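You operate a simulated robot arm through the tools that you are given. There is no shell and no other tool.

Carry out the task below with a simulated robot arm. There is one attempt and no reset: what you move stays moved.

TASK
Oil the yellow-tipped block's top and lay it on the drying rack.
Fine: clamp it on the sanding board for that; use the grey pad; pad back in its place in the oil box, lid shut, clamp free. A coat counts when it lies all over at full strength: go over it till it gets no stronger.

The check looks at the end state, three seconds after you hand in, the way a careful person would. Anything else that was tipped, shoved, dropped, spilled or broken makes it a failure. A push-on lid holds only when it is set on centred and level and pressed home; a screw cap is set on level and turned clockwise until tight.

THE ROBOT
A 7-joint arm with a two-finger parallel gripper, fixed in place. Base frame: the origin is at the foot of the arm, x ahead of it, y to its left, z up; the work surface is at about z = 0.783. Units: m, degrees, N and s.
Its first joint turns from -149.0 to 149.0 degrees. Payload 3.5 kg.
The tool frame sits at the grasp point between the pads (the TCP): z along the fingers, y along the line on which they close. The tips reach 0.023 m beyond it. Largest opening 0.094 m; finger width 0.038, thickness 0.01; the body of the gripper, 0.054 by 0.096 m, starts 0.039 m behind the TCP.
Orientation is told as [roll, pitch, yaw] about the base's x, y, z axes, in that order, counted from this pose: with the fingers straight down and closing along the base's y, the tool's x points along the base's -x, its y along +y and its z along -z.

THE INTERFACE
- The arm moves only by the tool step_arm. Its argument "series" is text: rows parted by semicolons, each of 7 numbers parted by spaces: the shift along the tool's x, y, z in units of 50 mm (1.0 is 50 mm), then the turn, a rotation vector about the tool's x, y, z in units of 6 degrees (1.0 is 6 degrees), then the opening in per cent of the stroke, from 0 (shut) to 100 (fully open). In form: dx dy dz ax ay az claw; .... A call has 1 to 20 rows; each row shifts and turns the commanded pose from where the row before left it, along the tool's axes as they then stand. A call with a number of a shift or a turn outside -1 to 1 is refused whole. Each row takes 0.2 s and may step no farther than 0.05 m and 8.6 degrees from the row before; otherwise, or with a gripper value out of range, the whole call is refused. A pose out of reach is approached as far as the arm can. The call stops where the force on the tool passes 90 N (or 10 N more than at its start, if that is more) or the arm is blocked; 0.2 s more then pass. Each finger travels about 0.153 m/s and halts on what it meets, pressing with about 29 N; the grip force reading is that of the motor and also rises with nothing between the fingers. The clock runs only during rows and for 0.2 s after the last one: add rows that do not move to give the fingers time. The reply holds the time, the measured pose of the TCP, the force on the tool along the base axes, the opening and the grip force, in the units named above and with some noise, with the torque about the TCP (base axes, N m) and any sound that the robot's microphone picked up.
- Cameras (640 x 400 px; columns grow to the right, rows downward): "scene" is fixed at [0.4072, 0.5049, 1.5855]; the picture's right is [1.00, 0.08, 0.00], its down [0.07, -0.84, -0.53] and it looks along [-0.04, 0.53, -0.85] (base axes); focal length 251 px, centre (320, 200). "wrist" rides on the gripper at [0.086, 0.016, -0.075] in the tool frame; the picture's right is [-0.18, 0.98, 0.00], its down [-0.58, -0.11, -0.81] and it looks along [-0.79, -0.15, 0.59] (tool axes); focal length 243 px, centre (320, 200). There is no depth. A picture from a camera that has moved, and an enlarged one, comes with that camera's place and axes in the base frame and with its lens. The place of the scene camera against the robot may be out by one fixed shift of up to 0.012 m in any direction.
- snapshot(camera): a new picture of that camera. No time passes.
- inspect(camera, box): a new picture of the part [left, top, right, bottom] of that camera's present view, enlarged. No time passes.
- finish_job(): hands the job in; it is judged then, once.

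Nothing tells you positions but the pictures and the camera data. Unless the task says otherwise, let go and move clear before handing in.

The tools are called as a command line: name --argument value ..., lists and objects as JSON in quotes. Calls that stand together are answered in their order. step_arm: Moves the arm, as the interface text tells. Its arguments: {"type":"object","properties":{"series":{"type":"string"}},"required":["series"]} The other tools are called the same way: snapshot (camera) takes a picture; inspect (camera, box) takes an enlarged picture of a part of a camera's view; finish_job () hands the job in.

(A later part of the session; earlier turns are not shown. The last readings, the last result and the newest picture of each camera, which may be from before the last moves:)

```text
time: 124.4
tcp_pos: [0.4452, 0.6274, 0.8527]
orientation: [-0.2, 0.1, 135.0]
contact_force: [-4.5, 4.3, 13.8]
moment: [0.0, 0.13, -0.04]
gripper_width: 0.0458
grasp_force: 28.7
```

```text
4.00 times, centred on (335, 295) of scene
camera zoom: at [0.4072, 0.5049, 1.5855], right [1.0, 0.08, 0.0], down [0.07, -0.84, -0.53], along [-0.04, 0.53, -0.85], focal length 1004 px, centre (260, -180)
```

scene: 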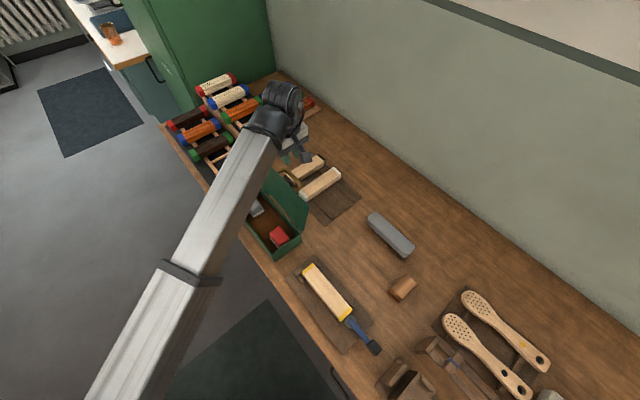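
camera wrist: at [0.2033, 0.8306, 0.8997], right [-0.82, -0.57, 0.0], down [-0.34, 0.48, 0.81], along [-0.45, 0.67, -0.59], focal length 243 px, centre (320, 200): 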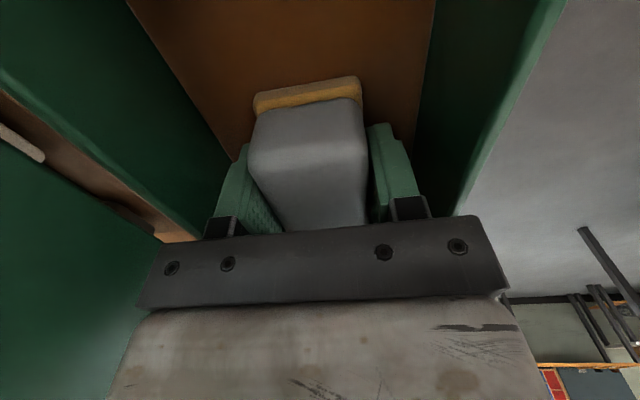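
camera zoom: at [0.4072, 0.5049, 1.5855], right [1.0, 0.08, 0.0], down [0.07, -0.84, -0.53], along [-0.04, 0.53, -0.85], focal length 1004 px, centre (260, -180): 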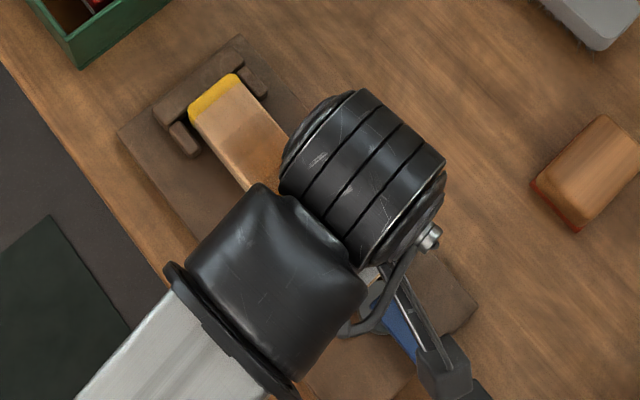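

A brownish coat is appearing. I'll stroke back, watching contact.

step_arm --series "-0.32 0 0 0 0 0 25;-0.32 0 0 0 0 0 25;-0.32 0 0 0 0 0 25;-0.32 0 0 0 0 0 25;-0.32 0 0 0 0 0 25;-0.32 0 0 0 0 0 25;-0.32 0 0 0 0 0 25;-0.32 0 0 0 0 0 25;0 0 0 0 0 0 25"

inspect --camera "scene" --box '[280, 245, 390, 345]'

snapshot --camera "wrist"

```text
time: 126.4
tcp_pos: [0.3536, 0.7178, 0.8531]
orientation: [-0.1, -0.1, 135.0]
contact_force: [1.0, -2.4, 9.9]
moment: [-0.21, -0.09, 0.03]
gripper_width: 0.0458
grasp_force: 28.9
```

```text
4.00 times, centred on (335, 295) of scene
camera zoom: at [0.4072, 0.5049, 1.5855], right [1.0, 0.08, 0.0], down [0.07, -0.84, -0.53], along [-0.04, 0.53, -0.85], focal length 1004 px, centre (260, -180)
```

zoom: 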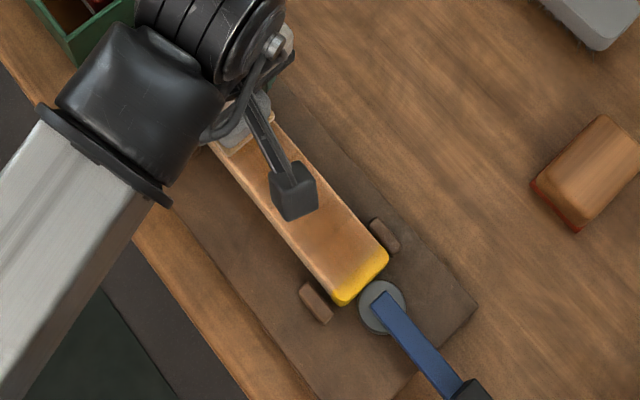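

```text
taken
camera wrist: at [0.4024, 0.6445, 0.9269], right [-0.82, -0.57, 0.0], down [-0.34, 0.49, 0.81], along [-0.45, 0.67, -0.59], focal length 243 px, centre (320, 200)
```

wrist: 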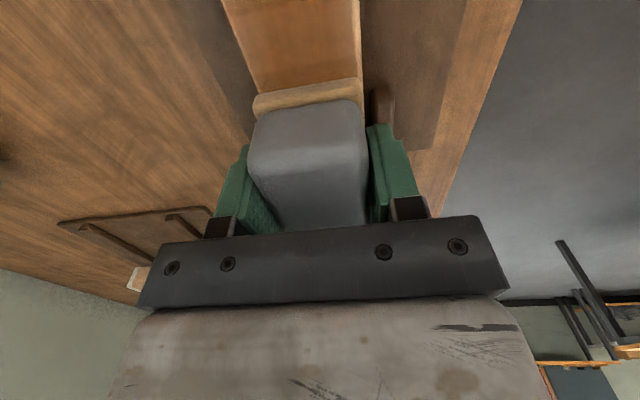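

The coat builds, but the edge toward the robot and the ends are lighter. I'll make passes offset ±4 mm in width.

step_arm --series "0 0.1 0 0 0 0 25;0.32 0 0 0 0 0 25;0.32 0 0 0 0 0 25;0.32 0 0 0 0 0 25;0.32 0 0 0 0 0 25;0.32 0 0 0 0 0 25;0.32 0 0 0 0 0 25;0.32 0 0 0 0 0 25;0.32 0 0 0 0 0 25;0 0 0 0 0 0 25"

step_arm --series "0 -0.18 0 0 0 0 25;-0.32 0 0 0 0 0 25;-0.32 0 0 0 0 0 25;-0.32 0 0 0 0 0 25;-0.32 0 0 0 0 0 25;-0.32 0 0 0 0 0 25;-0.32 0 0 0 0 0 25;-0.32 0 0 0 0 0 25;-0.32 0 0 0 0 0 25;0 0 0 0 0 0 25"

inspect --camera "scene" --box '[280, 245, 390, 345]'

inspect --camera "wrist" --box '[200, 0, 400, 130]'

```text
time: 128.6
tcp_pos: [0.441, 0.6221, 0.8532]
orientation: [-0.2, 0.0, 135.0]
contact_force: [-2.2, 2.7, 6.7]
moment: [0.03, 0.12, -0.05]
gripper_width: 0.0455
grasp_force: 29.1
```

```text
time: 130.8
tcp_pos: [0.3575, 0.7192, 0.8532]
orientation: [-0.1, 0.0, 135.0]
contact_force: [1.0, -0.4, -0.8]
moment: [-0.01, -0.05, -0.01]
gripper_width: 0.0455
grasp_force: 29.2
```

```text
4.00 times, centred on (335, 295) of scene
camera zoom: at [0.4072, 0.5049, 1.5855], right [1.0, 0.08, 0.0], down [0.07, -0.84, -0.53], along [-0.04, 0.53, -0.85], focal length 1004 px, centre (260, -180)
```

zoom: 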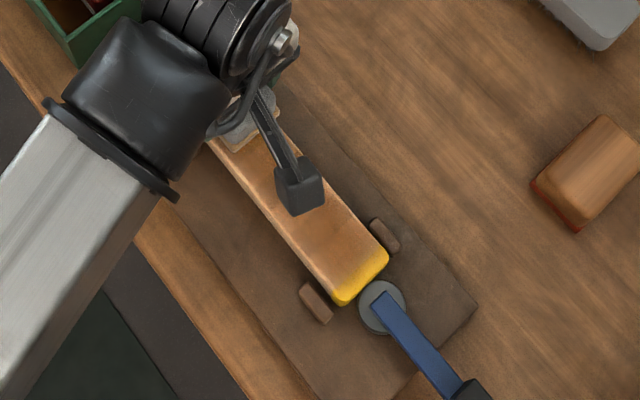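

```text
3.08 times, centred on (300, 65) of wrist
camera zoom: at [0.4058, 0.6475, 0.9276], right [-0.82, -0.57, 0.0], down [-0.34, 0.49, 0.81], along [-0.45, 0.67, -0.59], focal length 746 px, centre (382, 615)
```

zoom: 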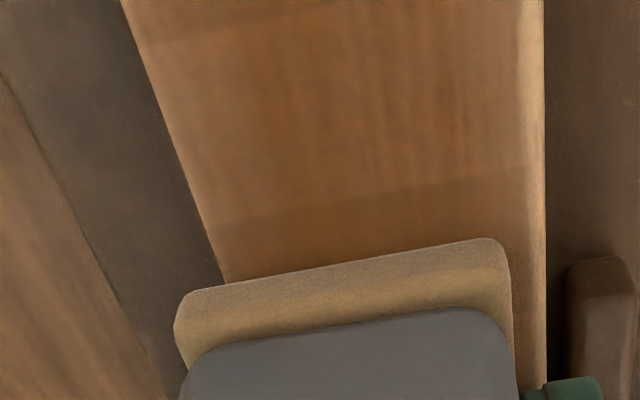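

The edge strip toward the robot is still light, and contact was lost on the way back. I'll re-seat the pad and shift it further that way.

step_arm --series "0 0.26 0 0 0 0 25;0 0 0.02 0 0 0 25;0 0 0 0 0 0 25"

step_arm --series "0 0 0.015 0 0 0 25;0 0 0 0 0 0 25"

```text
time: 131.6
tcp_pos: [0.3466, 0.7105, 0.8538]
orientation: [-0.2, 0.0, 135.0]
contact_force: [-0.8, -1.4, 13.9]
moment: [-0.2, -0.07, -0.01]
gripper_width: 0.0459
grasp_force: 29.1
```

```text
time: 132.2
tcp_pos: [0.348, 0.7095, 0.8518]
orientation: [-0.2, -0.1, 134.9]
contact_force: [-1.9, -1.2, 24.3]
moment: [-0.13, 0.02, -0.01]
gripper_width: 0.0458
grasp_force: 29.2
```

step_arm --series "0 0 -0.008 0 0 0 25;0.32 0 0 0 0 0 25;0.32 0 0 0 0 0 25;0.32 0 0 0 0 0 25;0.32 0 0 0 0 0 25;0.32 0 0 0 0 0 25;0.32 0 0 0 0 0 25;0.32 0 0 0 0 0 25;0.32 0 0 0 0 0 25;0 0 0 0 0 0 25"

step_arm --series "-0.32 0 0 0 0 0 25;-0.32 0 0 0 0 0 25;-0.32 0 0 0 0 0 25;-0.32 0 0 0 0 0 25;-0.32 0 0 0 0 0 25;-0.32 0 0 0 0 0 25;-0.32 0 0 0 0 0 25;-0.32 0 0 0 0 0 25;0 0 0 0 0 0 25"

inspect --camera "scene" --box '[280, 245, 390, 345]'

inspect --camera "wrist" --box '[200, 0, 400, 130]'

```text
time: 134.4
tcp_pos: [0.4383, 0.6208, 0.8525]
orientation: [-0.2, 0.0, 135.1]
contact_force: [-4.1, 3.7, 12.8]
moment: [0.16, 0.18, 0.03]
gripper_width: 0.0457
grasp_force: 29.0
```

```text
time: 136.4
tcp_pos: [0.3479, 0.7111, 0.8521]
orientation: [-0.1, 0.0, 135.0]
contact_force: [4.0, -2.4, 14.6]
moment: [-0.17, -0.14, -0.04]
gripper_width: 0.0457
grasp_force: 29.3
```

```text
4.00 times, centred on (335, 295) of scene
camera zoom: at [0.4072, 0.5049, 1.5855], right [1.0, 0.08, 0.0], down [0.07, -0.84, -0.53], along [-0.04, 0.53, -0.85], focal length 1004 px, centre (260, -180)
```

zoom: 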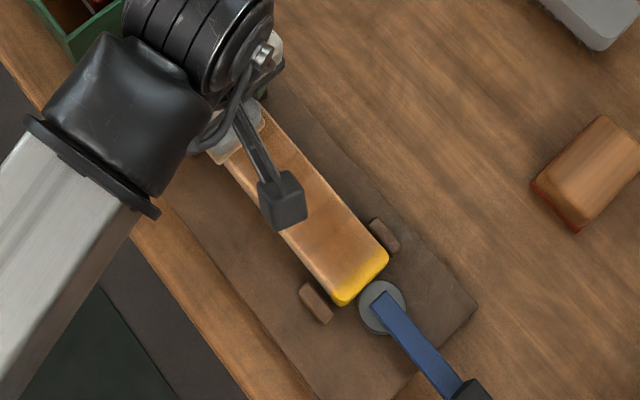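

```text
3.08 times, centred on (300, 65) of wrist
camera zoom: at [0.3959, 0.6384, 0.9257], right [-0.82, -0.57, 0.0], down [-0.34, 0.49, 0.81], along [-0.45, 0.67, -0.59], focal length 746 px, centre (382, 615)
```

zoom: 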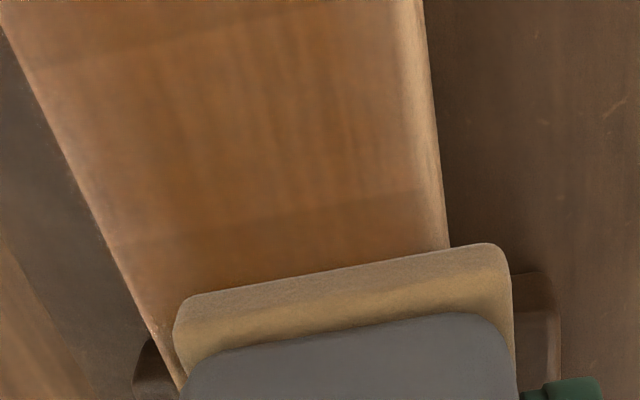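

The felt has faded: it needs recharging. Back to the oil bed.

step_arm --series "0 0 -0.8 0 0 0 25;0 0 -0.96 0 0 0 25;-0.786 0.003 0 0 0 0 25;-0.786 0.003 0 0 0 0 25;-0.786 0.003 0 0 0 0 25;-0.786 0.003 0 0 0 0 25;-0.786 0.003 0 0 0 0 25;-0.786 0.003 0 0 0 0 25;-0.786 0.003 0 0 0 0 25;0 0 0.9 0 0 0 25;0 0 0.8 0 0 0 25;0 0 0.4 0 0 0 25;0 0 0 0 0 0 25"

step_arm --series "0 0 0.1 0 0 0 25;0 0 0.03 0 0 0 25;0 0 0 0 0 0 25"

step_arm --series "0 0 0.03 0 0 0 25;0 0 0 0 0 0 25"

```text
time: 139.2
tcp_pos: [0.1524, 0.9043, 0.8349]
orientation: [-0.2, 0.0, 135.1]
contact_force: [0.3, 0.6, -0.9]
moment: [0.0, -0.01, 0.01]
gripper_width: 0.0457
grasp_force: 28.7
```

```text
time: 140.0
tcp_pos: [0.1532, 0.9054, 0.8277]
orientation: [-0.2, 0.1, 135.1]
contact_force: [-0.4, 0.2, 0.2]
moment: [0.0, 0.01, 0.0]
gripper_width: 0.0454
grasp_force: 29.8
```

```text
time: 140.6
tcp_pos: [0.1524, 0.9056, 0.8269]
orientation: [-0.1, 0.0, 135.0]
contact_force: [-0.5, 0.3, -1.0]
moment: [0.01, -0.02, -0.02]
gripper_width: 0.0457
grasp_force: 29.3
```

step_arm --series "0 0 0.03 0 0 0 25;0 0 0 0 0 0 25"

step_arm --series "0 0 0.02 0 0 0 25;0 0 0 0 0 0 25"

inspect --camera "wrist" --box '[230, 50, 400, 240]'

```text
time: 141.2
tcp_pos: [0.1537, 0.9062, 0.8261]
orientation: [0.0, 0.0, 135.0]
contact_force: [-0.6, 0.1, -0.7]
moment: [0.01, 0.0, -0.01]
gripper_width: 0.0456
grasp_force: 29.3
```

```text
time: 141.8
tcp_pos: [0.1534, 0.9051, 0.8244]
orientation: [-0.2, 0.1, 135.1]
contact_force: [-0.7, 0.9, -0.7]
moment: [0.01, 0.02, -0.02]
gripper_width: 0.0453
grasp_force: 28.9
```

```text
2.11 times, centred on (315, 145) of wrist
camera zoom: at [0.2007, 0.8325, 0.898], right [-0.82, -0.57, 0.0], down [-0.34, 0.49, 0.81], along [-0.45, 0.67, -0.59], focal length 511 px, centre (330, 316)
```

zoom: 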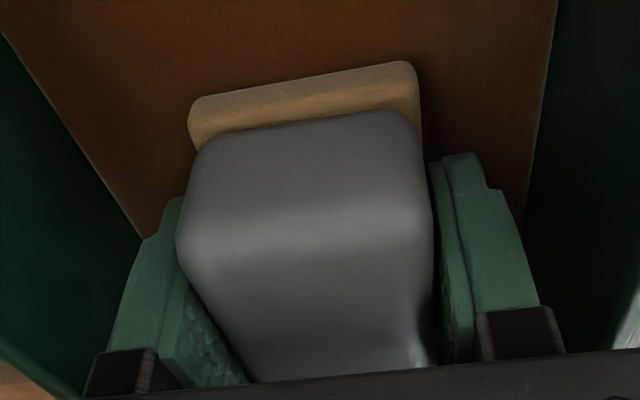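

step_arm --series "0 0 0.03 0 0 0 25;0 0 0 0 0 0 25"

step_arm --series "0 0 0.03 0 0 0 25;0 0 0 0 0 0 25;0 0 0 0 0 0 25"

inspect --camera "wrist" --box '[230, 50, 400, 240]'

```text
time: 142.4
tcp_pos: [0.1526, 0.9039, 0.8241]
orientation: [-0.3, -0.1, 135.0]
contact_force: [-0.3, 1.9, 21.0]
moment: [-0.17, 0.12, -0.02]
gripper_width: 0.0454
grasp_force: 29.3
```

```text
time: 143.2
tcp_pos: [0.1517, 0.9063, 0.8231]
orientation: [-0.3, -0.2, 135.0]
contact_force: [-0.9, 8.9, 46.5]
moment: [-1.02, 0.29, 0.07]
gripper_width: 0.0453
grasp_force: 29.0
```

```text
2.11 times, centred on (315, 145) of wrist
camera zoom: at [0.2008, 0.8323, 0.8966], right [-0.82, -0.57, 0.0], down [-0.34, 0.48, 0.81], along [-0.45, 0.67, -0.59], focal length 511 px, centre (330, 316)
```

zoom: 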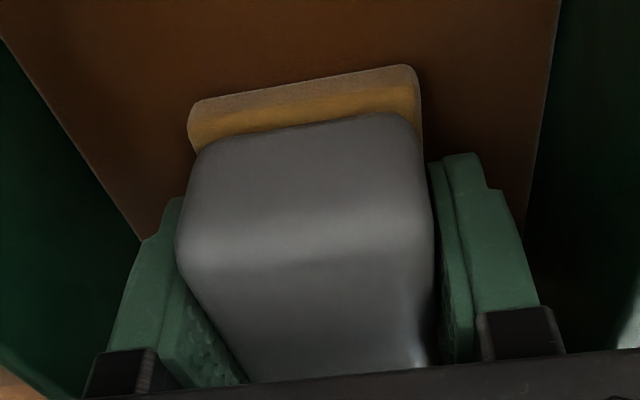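

Pad is charged again, and the fingertips now bear on the felt's shoulder (no more slip). Ease, wait a moment, lift and go back.

step_arm --series "0 0 -0.02 0 0 0 25;0 0 0 0 0 0 25;0 0 0 0 0 0 25;0 0 0 0 0 0 25;0 0 -0.3 0 0 0 25;0 0 -0.9 0 0 0 25;0 0 -0.9 0 0 0 25;0 0 0 0 0 0 25"

inspect --camera "wrist" --box '[230, 50, 400, 240]'

inspect --camera "scene" --box '[280, 245, 390, 345]'

```text
time: 145.0
tcp_pos: [0.1529, 0.9051, 0.9277]
orientation: [-0.1, 0.0, 134.9]
contact_force: [0.7, 0.3, -0.8]
moment: [0.01, 0.02, -0.02]
gripper_width: 0.0456
grasp_force: 28.8
```

```text
2.11 times, centred on (315, 145) of wrist
camera zoom: at [0.2012, 0.832, 1.0009], right [-0.82, -0.57, 0.0], down [-0.34, 0.49, 0.81], along [-0.46, 0.67, -0.59], focal length 511 px, centre (330, 316)
```

zoom: 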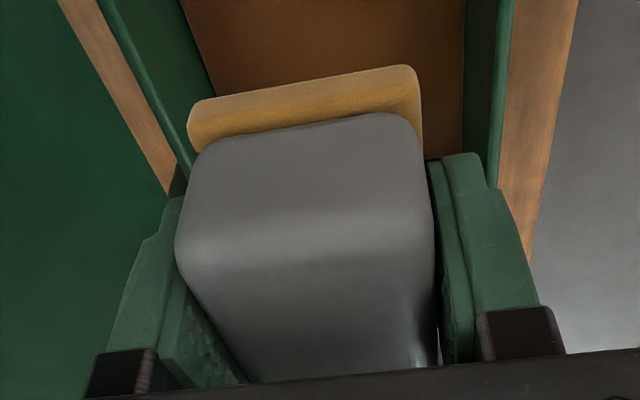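

```text
4.00 times, centred on (335, 295) of scene
camera zoom: at [0.4072, 0.5049, 1.5855], right [1.0, 0.08, 0.0], down [0.07, -0.84, -0.53], along [-0.04, 0.53, -0.85], focal length 1004 px, centre (260, -180)
```

zoom: 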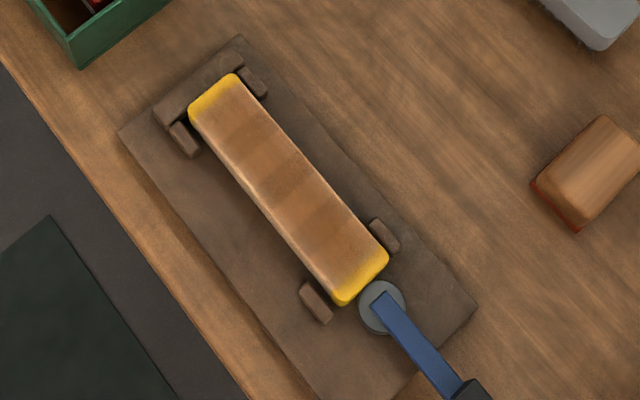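

inspect --camera "scene" --box '[295, 255, 365, 325]'

```text
5.71 times, centred on (330, 290) of scene
camera zoom: at [0.4072, 0.5049, 1.5855], right [1.0, 0.08, 0.0], down [0.07, -0.84, -0.53], along [-0.04, 0.53, -0.85], focal length 1434 px, centre (263, -314)
```

zoom: 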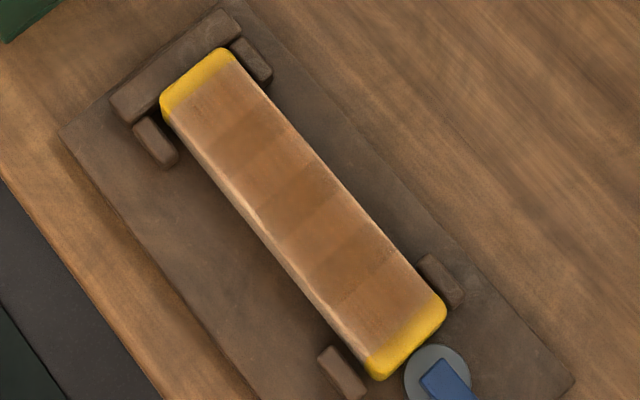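

The middle is coated, but the ends and long edges are paler as they got less contact. I'll return and rub in a zigzag that overlaps the edges, beginning at the near end.

step_arm --series "0.771 0 0 0 0 0 25;0.771 0 0 0 0 0 25;0.771 0 0 0 0 0 25;0.771 0 0 0 0 0 25;0.771 0 0 0 0 0 25;0.771 0 0 0 0 0 25;0.771 0 0 0 0 0 25;0 0 0.7 0 0 0 25;0 0 0.6 0 0 0 25;0 0 0.1 0 0 0 25;0 0 0 0 0 0 25"

step_arm --series "0 0 0.06 0 0 0 25;0 0 0 0 0 0 25"

step_arm --series "0 0 0.03 0 0 0 25;0 0 0 0 0 0 25"

```text
time: 147.4
tcp_pos: [0.3436, 0.7135, 0.8578]
orientation: [-0.2, 0.0, 135.0]
contact_force: [0.1, -0.2, -1.3]
moment: [-0.03, -0.03, -0.02]
gripper_width: 0.0455
grasp_force: 28.7
```

```text
time: 148.0
tcp_pos: [0.3427, 0.7137, 0.854]
orientation: [-0.2, 0.0, 135.0]
contact_force: [-0.6, -0.6, 1.0]
moment: [0.03, 0.01, -0.01]
gripper_width: 0.0456
grasp_force: 28.5
```

```text
time: 148.6
tcp_pos: [0.3444, 0.7144, 0.853]
orientation: [-0.2, 0.0, 135.0]
contact_force: [-0.6, 0.6, -0.8]
moment: [0.01, 0.0, 0.02]
gripper_width: 0.0455
grasp_force: 29.0
```

step_arm --series "0 0 0.02 0 0 0 25;0 0 0 0 0 0 25"

step_arm --series "0 0 0.02 0 0 0 25;0 0 0 0 0 0 25"

```text
time: 149.2
tcp_pos: [0.3426, 0.7138, 0.852]
orientation: [-0.2, 0.0, 134.9]
contact_force: [-0.8, -0.5, -0.1]
moment: [0.0, 0.05, 0.01]
gripper_width: 0.0453
grasp_force: 28.6
```

```text
time: 149.8
tcp_pos: [0.3446, 0.7141, 0.852]
orientation: [-0.2, 0.1, 135.0]
contact_force: [0.1, -0.1, 1.7]
moment: [-0.05, 0.0, -0.03]
gripper_width: 0.0456
grasp_force: 29.0
```

Contact. Now zigzag rubbing toward the far end.

step_arm --series "0 0 0.012 0 0 0 25;0 -0.32 0 0 0 0 25;0 0.32 0 0 0 0 25;0 -0.32 0 0 0 0 25;0.2 0.32 0 0 0 0 25;0.2 -0.32 0 0 0 0 25;0.2 0.32 0 0 0 0 25;0.2 -0.32 0 0 0 0 25;0 0 0 0 0 0 25"

inspect --camera "scene" --box '[295, 255, 365, 325]'

step_arm --series "0.2 0.32 0 0 0 0 25;0.2 -0.32 0 0 0 0 25;0.2 0.32 0 0 0 0 25;0.2 -0.32 0 0 0 0 25;0.2 0.32 0 0 0 0 25;0.2 -0.32 0 0 0 0 25;0.2 0.32 0 0 0 0 25;0.2 -0.32 0 0 0 0 25;0.2 0.32 0 0 0 0 25;0 0 0 0 0 0 25"

inspect --camera "wrist" --box '[200, 0, 400, 130]'

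```text
time: 151.8
tcp_pos: [0.3815, 0.6946, 0.851]
orientation: [-0.1, -0.1, 135.0]
contact_force: [-15.5, -8.5, 32.8]
moment: [-0.56, 0.85, -0.1]
gripper_width: 0.0457
grasp_force: 29.2
```

```text
5.71 times, centred on (330, 290) of scene
camera zoom: at [0.4072, 0.5049, 1.5855], right [1.0, 0.08, 0.0], down [0.07, -0.84, -0.53], along [-0.04, 0.53, -0.85], focal length 1434 px, centre (263, -314)
```

zoom: 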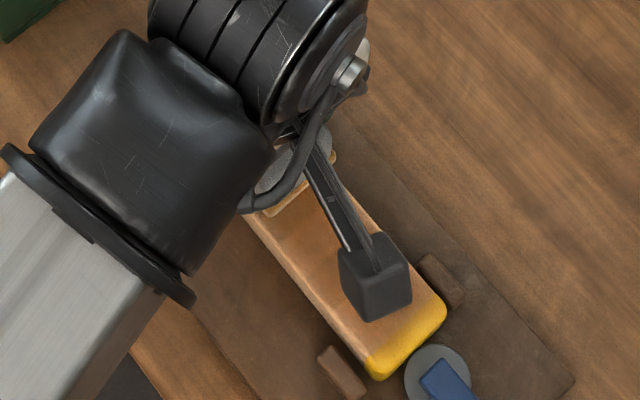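

```text
time: 154.0
tcp_pos: [0.4385, 0.6236, 0.8508]
orientation: [-0.6, 0.1, 134.9]
contact_force: [11.5, 13.2, 35.2]
moment: [1.07, -0.44, -0.18]
gripper_width: 0.0458
grasp_force: 29.3
```

```text
3.08 times, centred on (300, 65) of wrist
camera zoom: at [0.4865, 0.5496, 0.9244], right [-0.83, -0.56, -0.01], down [-0.34, 0.48, 0.81], along [-0.45, 0.67, -0.59], focal length 746 px, centre (382, 615)
```

zoom: 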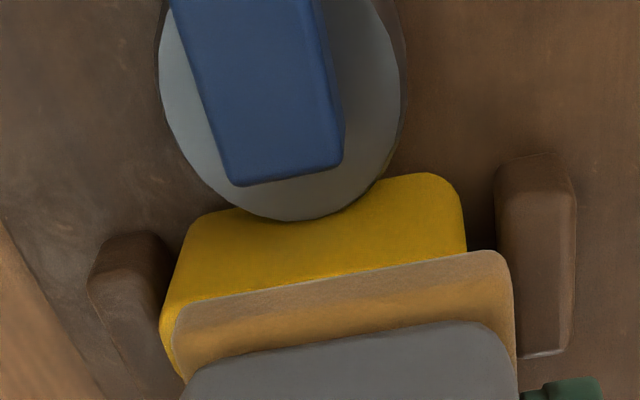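

Good overlap. Now rub the far end a few millimetres further out, sideways.

step_arm --series "0.06 -0.32 -0.008 0 0 0 25;0.06 0.32 0 0 0 0 25;0 -0.32 0 0 0 0 25;0 0.32 0 0 0 0 25;0 -0.32 0 0 0 0 25;0 0.32 0 0 0 0 25;0 0 0 0 0 0 25"

inspect --camera "wrist" --box '[200, 0, 400, 130]'

inspect --camera "scene" --box '[295, 255, 365, 325]'

```text
time: 155.6
tcp_pos: [0.4409, 0.6188, 0.8499]
orientation: [-0.4, 0.1, 135.0]
contact_force: [12.8, 11.7, 32.3]
moment: [0.73, -0.61, -0.15]
gripper_width: 0.0453
grasp_force: 29.0
```

```text
3.08 times, centred on (300, 65) of wrist
camera zoom: at [0.4895, 0.5457, 0.9243], right [-0.83, -0.56, -0.01], down [-0.34, 0.48, 0.81], along [-0.45, 0.67, -0.59], focal length 746 px, centre (382, 615)
```

zoom: 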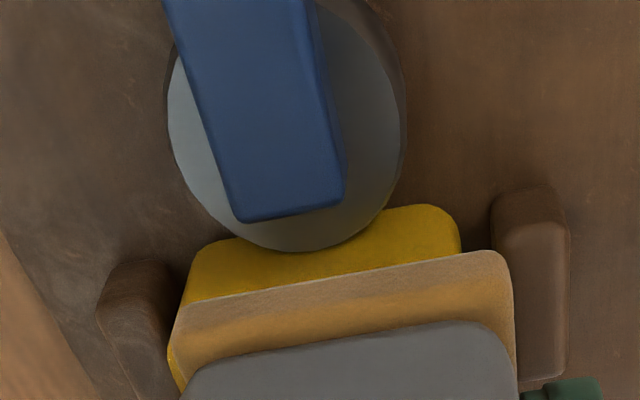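

```text
5.71 times, centred on (330, 290) of scene
camera zoom: at [0.4072, 0.5049, 1.5855], right [1.0, 0.08, 0.0], down [0.07, -0.84, -0.53], along [-0.04, 0.53, -0.85], focal length 1434 px, centre (263, -314)
```

zoom: 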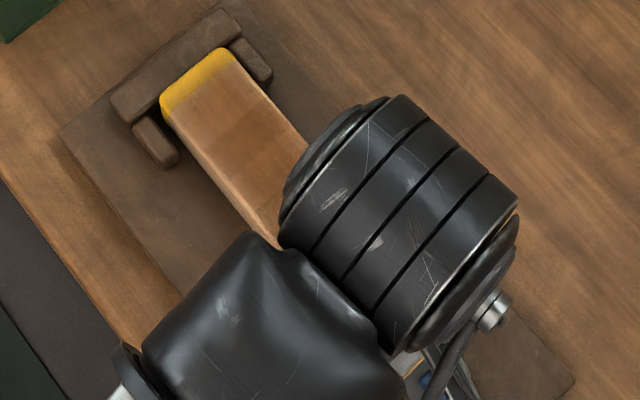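

Zigzag back toward the near end and rub that end further out over the stop.

step_arm --series "-0.2 -0.32 0 0 0 0 25;-0.2 0.32 0 0 0 0 25;-0.2 -0.32 0 0 0 0 25;-0.2 0.32 0 0 0 0 25;-0.2 -0.32 0 0 0 0 25;-0.2 0.32 0 0 0 0 25;-0.2 -0.32 0 0 0 0 25;-0.2 0.32 0 0 0 0 25;-0.2 -0.32 0 0 0 0 25;-0.2 0.32 0 0 0 0 25;-0.2 -0.32 0 0 0 0 25;-0.2 0.32 0 0 0 0 25;-0.2 -0.32 0 0 0 0 25;0 0 0 0 0 0 25"

step_arm --series "-0.08 0.32 0 0 0 0 25;-0.08 -0.32 0 0 0 0 25;-0.08 0.32 0 0 0 0 25;0 -0.32 0 0 0 0 25;0 0.32 0 0 0 0 25;0 -0.32 0 0 0 0 25;0 0 0 0 0 0 25"

inspect --camera "scene" --box '[295, 255, 365, 325]'

inspect --camera "wrist" --box '[200, 0, 400, 130]'

```text
time: 158.6
tcp_pos: [0.3586, 0.7207, 0.8512]
orientation: [-0.2, -0.1, 135.1]
contact_force: [-4.1, -4.4, 10.3]
moment: [-0.36, 0.27, -0.1]
gripper_width: 0.0458
grasp_force: 29.3
```

```text
time: 160.2
tcp_pos: [0.3501, 0.7277, 0.8508]
orientation: [-0.1, 0.0, 135.0]
contact_force: [-7.3, -7.0, 16.8]
moment: [-0.52, 0.39, -0.14]
gripper_width: 0.0457
grasp_force: 28.8
```

```text
5.71 times, centred on (330, 290) of scene
camera zoom: at [0.4072, 0.5049, 1.5855], right [1.0, 0.08, 0.0], down [0.07, -0.84, -0.53], along [-0.04, 0.53, -0.85], focal length 1434 px, centre (263, -314)
```

zoom: 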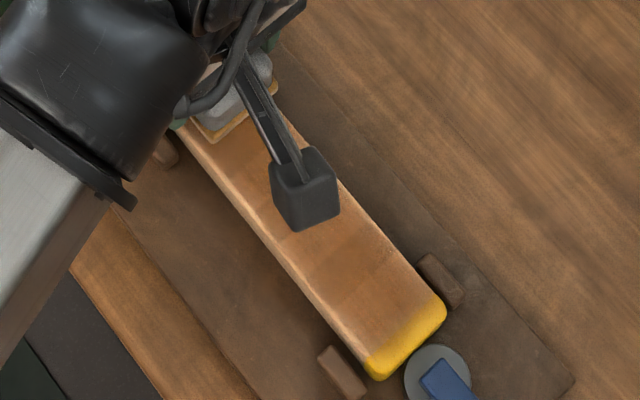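

```text
3.08 times, centred on (300, 65) of wrist
camera zoom: at [0.3989, 0.6558, 0.9245], right [-0.82, -0.57, 0.0], down [-0.33, 0.49, 0.81], along [-0.46, 0.67, -0.59], focal length 746 px, centre (382, 615)
```

zoom: 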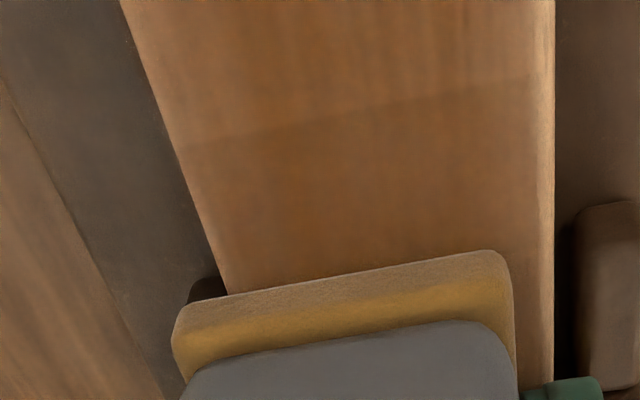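

I'll lift off and look at the whole top before the next round.

step_arm --series "0 0 -0.8 0 0 0 25;0 0 -0.9 0 0 0 25;-0.9 0.04 0 0 0 0 25;-0.9 0.04 0 0 0 0 25;-0.9 0.04 0 0 0 0 25;-0.9 0.04 0 0 0 0 25;-0.8 0.04 0 0 0 0 25;-0.8 0.04 0 0 0 0 25;0 0 0 0 0 0 25"

inspect --camera "scene" --box '[295, 255, 365, 325]'

inspect --camera "wrist" --box '[230, 50, 400, 240]'

```text
time: 162.2
tcp_pos: [0.1573, 0.9041, 0.9345]
orientation: [-0.3, -0.1, 135.0]
contact_force: [0.4, 0.6, -0.4]
moment: [-0.02, 0.0, 0.04]
gripper_width: 0.0457
grasp_force: 29.4
```

```text
5.71 times, centred on (330, 290) of scene
camera zoom: at [0.4072, 0.5049, 1.5855], right [1.0, 0.08, 0.0], down [0.07, -0.84, -0.53], along [-0.04, 0.53, -0.85], focal length 1434 px, centre (263, -314)
```

zoom: 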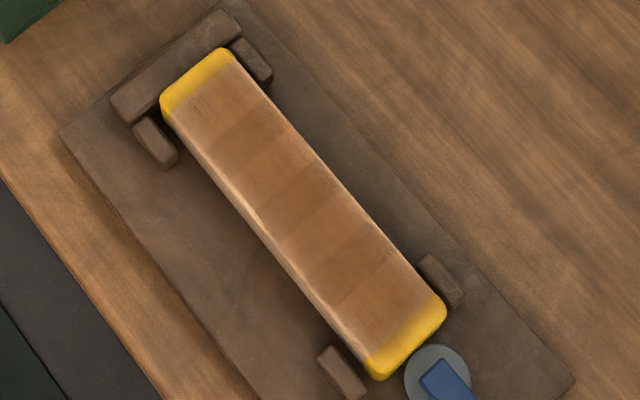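

```text
2.11 times, centred on (315, 145) of wrist
camera zoom: at [0.2059, 0.8319, 1.0093], right [-0.82, -0.57, 0.0], down [-0.34, 0.49, 0.81], along [-0.45, 0.67, -0.59], focal length 511 px, centre (330, 316)
```

zoom: 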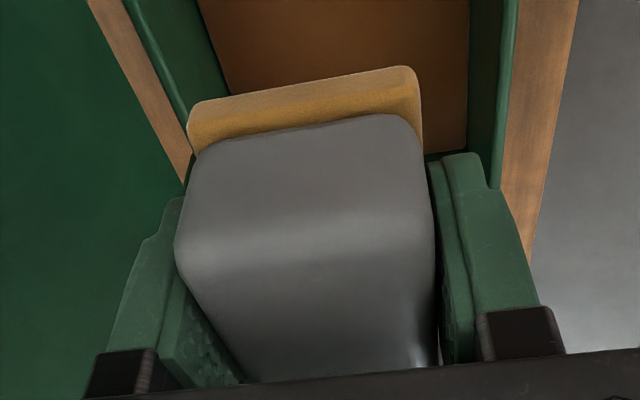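

The pattern looks unchanged from the previous round, which suggests saturation, but I'll take close-ups as a baseline and do one more fully charged round.

inspect --camera "scene" --box '[300, 258, 332, 290]'

inspect --camera "scene" --box '[328, 290, 360, 324]'

step_arm --series "0 0 0.9 0 0 0 25;0 0 0.9 0 0 0 25;0 0 0.3 0 0 0 25;0 0 0.06 0 0 0 25;0 0 0 0 0 0 25"

```text
12.50 times, centred on (316, 274) of scene
camera zoom: at [0.4072, 0.5049, 1.5855], right [1.0, 0.08, 0.0], down [0.07, -0.84, -0.53], along [-0.04, 0.53, -0.85], focal length 3137 px, centre (370, -725)
```

zoom: 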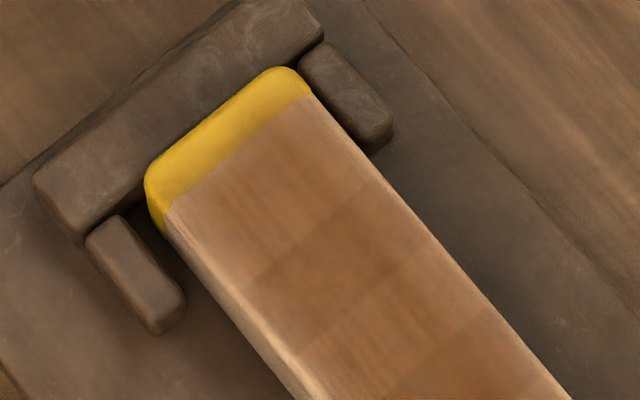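

```text
11.76 times, centred on (344, 307) of scene
camera zoom: at [0.4072, 0.5049, 1.5855], right [1.0, 0.08, 0.0], down [0.07, -0.84, -0.53], along [-0.04, 0.53, -0.85], focal length 2953 px, centre (38, -1059)
```

zoom: 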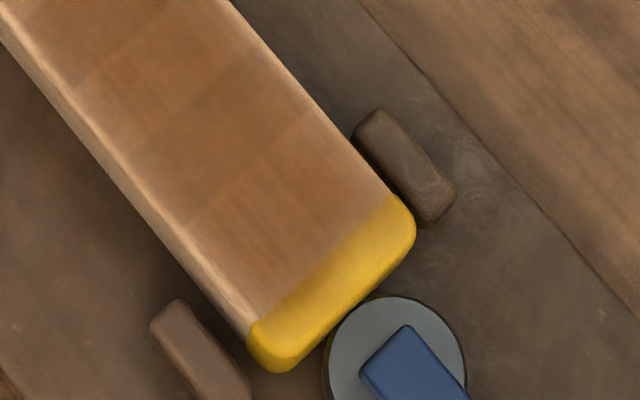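

```text
time: 163.4
tcp_pos: [0.1579, 0.9046, 0.8279]
orientation: [-0.3, -0.1, 135.0]
contact_force: [-0.1, -0.1, -1.1]
moment: [0.0, 0.01, 0.0]
gripper_width: 0.0457
grasp_force: 29.3
```

step_arm --series "0 0 0.06 0 0 0 25;0 0 0 0 0 0 25"

step_arm --series "0 0 0.03 0 0 0 25;0 0 0 0 0 0 25"

step_arm --series "0 0 0.01 0 0 0 25;0 0 0 0 0 0 25;0 0 0 0 0 0 25;0 0 0 0 0 0 25"

```text
time: 164.0
tcp_pos: [0.1582, 0.9048, 0.8264]
orientation: [-0.2, 0.0, 135.0]
contact_force: [-0.6, 1.0, -1.6]
moment: [-0.02, 0.0, 0.01]
gripper_width: 0.0455
grasp_force: 29.0
```

```text
time: 164.6
tcp_pos: [0.1577, 0.9046, 0.8231]
orientation: [-0.2, 0.0, 135.1]
contact_force: [0.4, -0.9, -0.8]
moment: [0.0, 0.04, -0.01]
gripper_width: 0.0458
grasp_force: 29.3
```

```text
time: 165.6
tcp_pos: [0.1581, 0.9054, 0.8221]
orientation: [-0.2, 0.0, 134.9]
contact_force: [0.3, 0.0, 3.8]
moment: [-0.12, -0.01, 0.04]
gripper_width: 0.0457
grasp_force: 28.9
```

step_arm --series "0 0 0.012 0 0 0 25;0 0 0 0 0 0 25;0 0 0 0 0 0 25;0 0 0 0 0 0 25;0 0 -0.4 0 0 0 25;0 0 -0.9 0 0 0 25;0 0 -0.8 0 0 0 25;0.77 -0.01 0 0 0 0 25;0.77 -0.01 0 0 0 0 25;0.77 -0.01 0 0 0 0 25;0.77 -0.01 0 0 0 0 25;0.77 -0.01 0 0 0 0 25;0.77 -0.01 0 0 0 0 25;0.6 -0.01 0 0 0 0 25;0 0 0.8 0 0 0 25;0 0 0.6 0 0 0 25;0 0 0 0 0 0 25"

inspect --camera "wrist" --box '[200, 0, 400, 130]'

```text
time: 169.2
tcp_pos: [0.3452, 0.7228, 0.8562]
orientation: [-0.3, 0.0, 135.0]
contact_force: [0.1, 0.3, -0.7]
moment: [-0.02, 0.02, 0.0]
gripper_width: 0.0455
grasp_force: 28.9
```

```text
3.08 times, centred on (300, 65) of wrist
camera zoom: at [0.3937, 0.6497, 0.9302], right [-0.82, -0.57, 0.0], down [-0.34, 0.49, 0.81], along [-0.45, 0.67, -0.59], focal length 746 px, centre (382, 615)
```

zoom: 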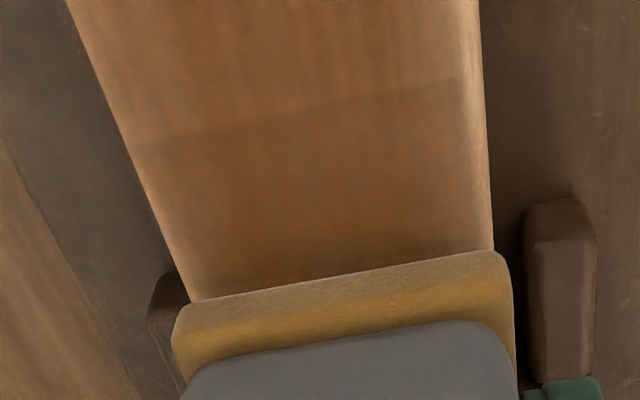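

step_arm --series "0 0 0.09 0 0 0 25;0 0 0 0 0 0 25"

step_arm --series "0 0 0.02 0 0 0 25;0 0 0 0 0 0 25"

```text
time: 169.8
tcp_pos: [0.3456, 0.7223, 0.8525]
orientation: [-0.3, 0.1, 135.0]
contact_force: [0.2, -0.9, -1.4]
moment: [0.0, 0.01, 0.02]
gripper_width: 0.0456
grasp_force: 28.9
```

```text
time: 170.4
tcp_pos: [0.3464, 0.7225, 0.8518]
orientation: [-0.2, 0.0, 135.0]
contact_force: [-0.2, 0.0, 0.1]
moment: [-0.02, -0.01, 0.01]
gripper_width: 0.0456
grasp_force: 29.5
```

step_arm --series "0 0 0.02 0 0 0 25;0 0 0 0 0 0 25"

step_arm --series "0 0 0.012 0 0 0 25;0 0 0 0 0 0 25"

```text
time: 171.0
tcp_pos: [0.3458, 0.7222, 0.8514]
orientation: [-0.2, 0.1, 135.0]
contact_force: [-0.1, -1.0, 10.0]
moment: [-0.01, -0.18, 0.03]
gripper_width: 0.0453
grasp_force: 29.2
```

```text
time: 171.6
tcp_pos: [0.3444, 0.7224, 0.8505]
orientation: [-0.2, 0.0, 135.1]
contact_force: [0.4, -1.7, 24.4]
moment: [-0.14, -0.35, 0.01]
gripper_width: 0.0457
grasp_force: 28.5
```

Firm contact (24 N). Rub the near end, then zigzag to the far end.

step_arm --series "0 0.2 0 0 0 0 25;-0.08 -0.4 0 0 0 0 25;0 0.4 0 0 0 0 25;0 -0.4 0 0 0 0 25;0 0.4 0 0 0 0 25;0 -0.4 0 0 0 0 25;0.2 0.4 0 0 0 0 25;0.2 -0.4 0 0 0 0 25;0.2 0.4 0 0 0 0 25;0.2 -0.4 0 0 0 0 25;0.2 0.4 0 0 0 0 25;0.2 -0.4 0 0 0 0 25;0.2 0.4 0 0 0 0 25;0.2 -0.4 0 0 0 0 25;0.2 0.4 0 0 0 0 25;0.2 -0.4 0 0 0 0 25;0 0 0 0 0 0 25"

step_arm --series "0.2 0.4 0 0 0 0 25;0.2 -0.4 0 0 0 0 25;0.2 0.4 0 0 0 0 25;0.2 -0.4 0 0 0 0 25;0.14 0.4 0 0 0 0 25;0 -0.4 0 0 0 0 25;0 0.4 0 0 0 0 25;0 -0.4 0 0 0 0 25;0.06 0.4 0 0 0 0 25;0 -0.4 0 0 0 0 25;0 0.4 0 0 0 0 25;0 0 0 0 0 0 25"

inspect --camera "scene" --box '[300, 258, 332, 290]'

inspect --camera "wrist" --box '[200, 0, 400, 130]'

```text
time: 175.2
tcp_pos: [0.4203, 0.6586, 0.8508]
orientation: [0.0, 0.1, 135.0]
contact_force: [-16.3, -11.5, 39.1]
moment: [-0.92, 1.15, -0.03]
gripper_width: 0.0457
grasp_force: 29.5
```

```text
time: 177.8
tcp_pos: [0.4443, 0.6138, 0.8506]
orientation: [-0.5, 0.1, 135.0]
contact_force: [16.9, 15.6, 42.3]
moment: [1.13, -1.05, -0.07]
gripper_width: 0.0459
grasp_force: 29.6
```

```text
12.50 times, centred on (316, 274) of scene
camera zoom: at [0.4072, 0.5049, 1.5855], right [1.0, 0.08, 0.0], down [0.07, -0.84, -0.53], along [-0.04, 0.53, -0.85], focal length 3137 px, centre (370, -725)
```

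zoom: 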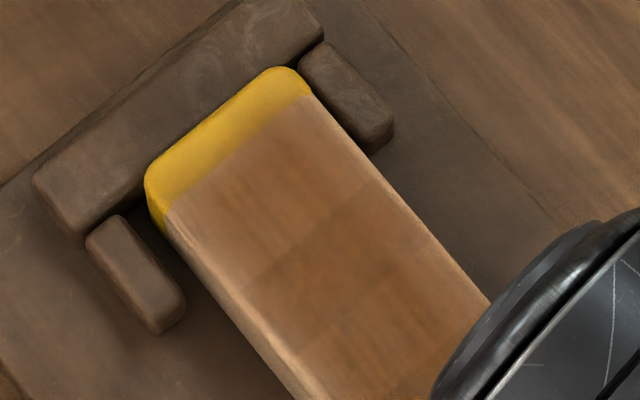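

```text
3.08 times, centred on (300, 65) of wrist
camera zoom: at [0.492, 0.5408, 0.9241], right [-0.83, -0.56, -0.01], down [-0.34, 0.48, 0.81], along [-0.45, 0.67, -0.59], focal length 746 px, centre (382, 615)
```

zoom: 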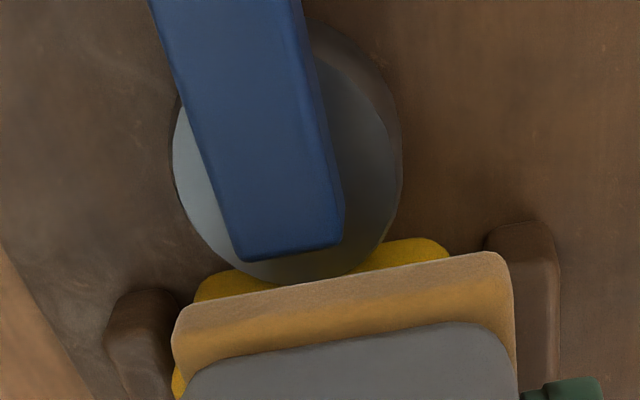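

Coverage overlaps the far end well. One more zigzag back, then compare again.

step_arm --series "-0.1 -0.4 0 0 0 0 25;-0.2 0.4 0 0 0 0 25;-0.2 -0.4 0 0 0 0 25;-0.2 0.4 0 0 0 0 25;-0.2 -0.4 0 0 0 0 25;-0.2 0.4 0 0 0 0 25;-0.2 -0.4 0 0 0 0 25;-0.2 0.4 0 0 0 0 25;-0.2 -0.4 0 0 0 0 25;-0.2 0.4 0 0 0 0 25;-0.2 -0.4 0 0 0 0 25;-0.2 0.4 0 0 0 0 25;-0.2 -0.4 0 0 0 0 25;-0.2 0.4 0 0 0 0 25;-0.2 -0.4 0 0 0 0 25;-0.12 0.4 0 0 0 0 25;-0.12 -0.4 0 0 0 0 25;0 0.4 0 0 0 0 25;0 -0.4 0 0 0 0 25;0 0 0 0 0 0 25"

inspect --camera "scene" --box '[328, 290, 360, 324]'

inspect --camera "scene" --box '[295, 255, 365, 325]'

snapshot --camera "wrist"

```text
time: 182.0
tcp_pos: [0.3426, 0.7365, 0.8505]
orientation: [0.1, -0.2, 135.0]
contact_force: [-18.3, -10.6, 37.5]
moment: [-1.29, 0.76, -0.45]
gripper_width: 0.0457
grasp_force: 28.9
```

```text
11.76 times, centred on (344, 307) of scene
camera zoom: at [0.4072, 0.5049, 1.5855], right [1.0, 0.08, 0.0], down [0.07, -0.84, -0.53], along [-0.04, 0.53, -0.85], focal length 2953 px, centre (38, -1059)
```

zoom: 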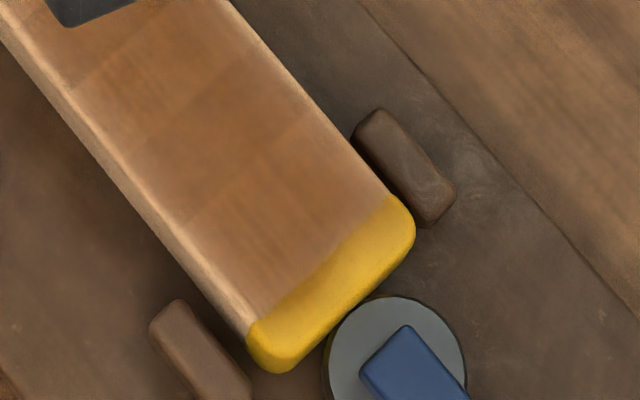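

```text
5.71 times, centred on (330, 290) of scene
camera zoom: at [0.4072, 0.5049, 1.5855], right [1.0, 0.08, 0.0], down [0.07, -0.84, -0.53], along [-0.04, 0.53, -0.85], focal length 1434 px, centre (263, -314)
```

zoom: 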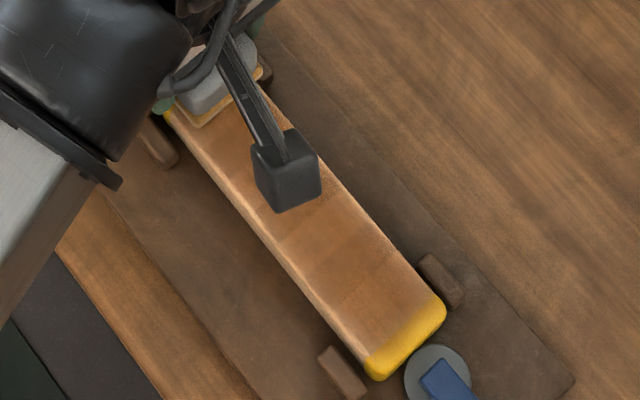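

```text
taken
camera wrist: at [0.3906, 0.663, 0.9243], right [-0.82, -0.57, 0.0], down [-0.33, 0.49, 0.81], along [-0.46, 0.67, -0.59], focal length 243 px, centre (320, 200)
```

wrist: 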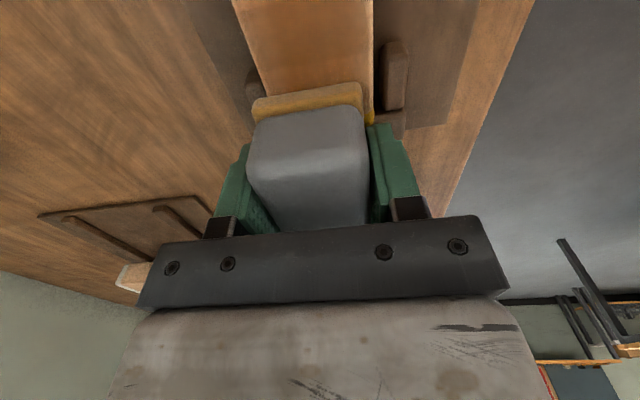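

The far end has become more even and a touch stronger. I'll recharge and do one more complete round to be sure it's at full strength.

step_arm --series "0 0 -0.8 0 0 0 25;0 0 -0.9 0 0 0 25;-0.84 0.05 0 0 0 0 25;-0.84 0.05 0 0 0 0 25;-0.84 0.05 0 0 0 0 25;-0.84 0.05 0 0 0 0 25;-0.84 0.05 0 0 0 0 25;-0.83 0.05 0 0 0 0 25;0 0 0.9 0 0 0 25;0 0 0.9 0 0 0 25;0 0 0.34 0 0 0 25;0 0 0 0 0 0 25"

inspect --camera "scene" --box '[295, 255, 365, 325]'

inspect --camera "scene" --box '[300, 258, 332, 290]'

```text
time: 184.6
tcp_pos: [0.1564, 0.9037, 0.8274]
orientation: [-0.2, 0.1, 135.0]
contact_force: [-0.5, 0.0, -0.5]
moment: [0.0, -0.03, 0.01]
gripper_width: 0.0453
grasp_force: 29.2
```

```text
5.71 times, centred on (330, 290) of scene
camera zoom: at [0.4072, 0.5049, 1.5855], right [1.0, 0.08, 0.0], down [0.07, -0.84, -0.53], along [-0.04, 0.53, -0.85], focal length 1434 px, centre (263, -314)
```

zoom: 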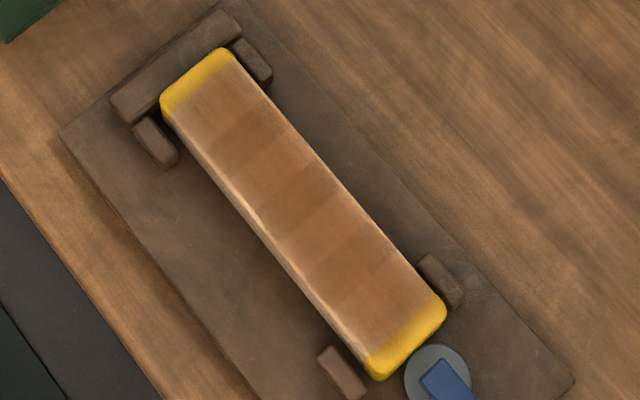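

```text
12.50 times, centred on (316, 274) of scene
camera zoom: at [0.4072, 0.5049, 1.5855], right [1.0, 0.08, 0.0], down [0.07, -0.84, -0.53], along [-0.04, 0.53, -0.85], focal length 3137 px, centre (370, -725)
```

zoom: 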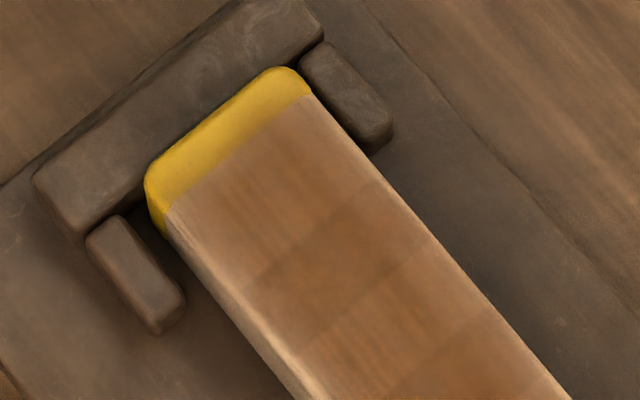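

Near end: no change from the last round, so saturated. Since I'm over the oil bed, I'll charge once more and give a last full pass, with emphasis on the far end.

step_arm --series "0 0 0.09 0 0 0 25;0 0 0 0 0 0 25"

step_arm --series "0 0 0.02 0 0 0 25;0 0 0 0 0 0 25"

step_arm --series "0 0 0.012 0 0 0 25;0 0 0 0 0 0 25;0 0 0 0 0 0 25"

```text
time: 185.2
tcp_pos: [0.1563, 0.906, 0.8231]
orientation: [-0.3, 0.0, 134.9]
contact_force: [-0.8, -0.4, -1.0]
moment: [0.01, -0.01, 0.0]
gripper_width: 0.0457
grasp_force: 28.9
```

```text
time: 185.8
tcp_pos: [0.1562, 0.905, 0.824]
orientation: [-0.1, 0.0, 134.9]
contact_force: [1.6, 0.1, 11.7]
moment: [-0.38, 0.11, 0.09]
gripper_width: 0.0453
grasp_force: 29.0
```

```text
time: 186.6
tcp_pos: [0.1564, 0.904, 0.8234]
orientation: [-0.3, 0.0, 135.0]
contact_force: [3.6, 0.1, 24.8]
moment: [-0.71, 0.17, 0.14]
gripper_width: 0.0458
grasp_force: 29.0
```

step_arm --series "0 0 -0.4 0 0 0 25;0 0 -0.9 0 0 0 25;0 0 -0.9 0 0 0 25;0.9 -0.016 0 0 0 0 25;0.9 -0.016 0 0 0 0 25;0.9 -0.016 0 0 0 0 25;0.9 -0.016 0 0 0 0 25;0.9 -0.016 0 0 0 0 25;0.9 -0.016 0 0 0 0 25;0.9 -0.016 0 0 0 0 25;0.9 -0.016 0 0 0 0 25;0.88 -0.016 0 0 0 0 25;0 0 0.8 0 0 0 25;0 0 0.75 0 0 0 25;0 0 0 0 0 0 25"

step_arm --series "0 0 0.06 0 0 0 25;0 0 0 0 0 0 25"

step_arm --series "0 0 0.02 0 0 0 25;0 0 0 0 0 0 25"

```text
time: 189.8
tcp_pos: [0.4462, 0.6256, 0.8538]
orientation: [-0.2, 0.0, 135.0]
contact_force: [-0.3, -0.2, -0.2]
moment: [0.0, 0.0, 0.0]
gripper_width: 0.0456
grasp_force: 29.0
```

```text
time: 190.4
tcp_pos: [0.4467, 0.6239, 0.8509]
orientation: [-0.3, 0.0, 135.0]
contact_force: [0.6, 0.6, 4.8]
moment: [-0.09, 0.11, -0.06]
gripper_width: 0.0457
grasp_force: 29.2
```

```text
time: 191.0
tcp_pos: [0.4473, 0.6242, 0.8511]
orientation: [-0.2, -0.1, 135.0]
contact_force: [-1.4, 3.8, 22.9]
moment: [-0.33, 0.4, -0.06]
gripper_width: 0.0453
grasp_force: 29.1
```

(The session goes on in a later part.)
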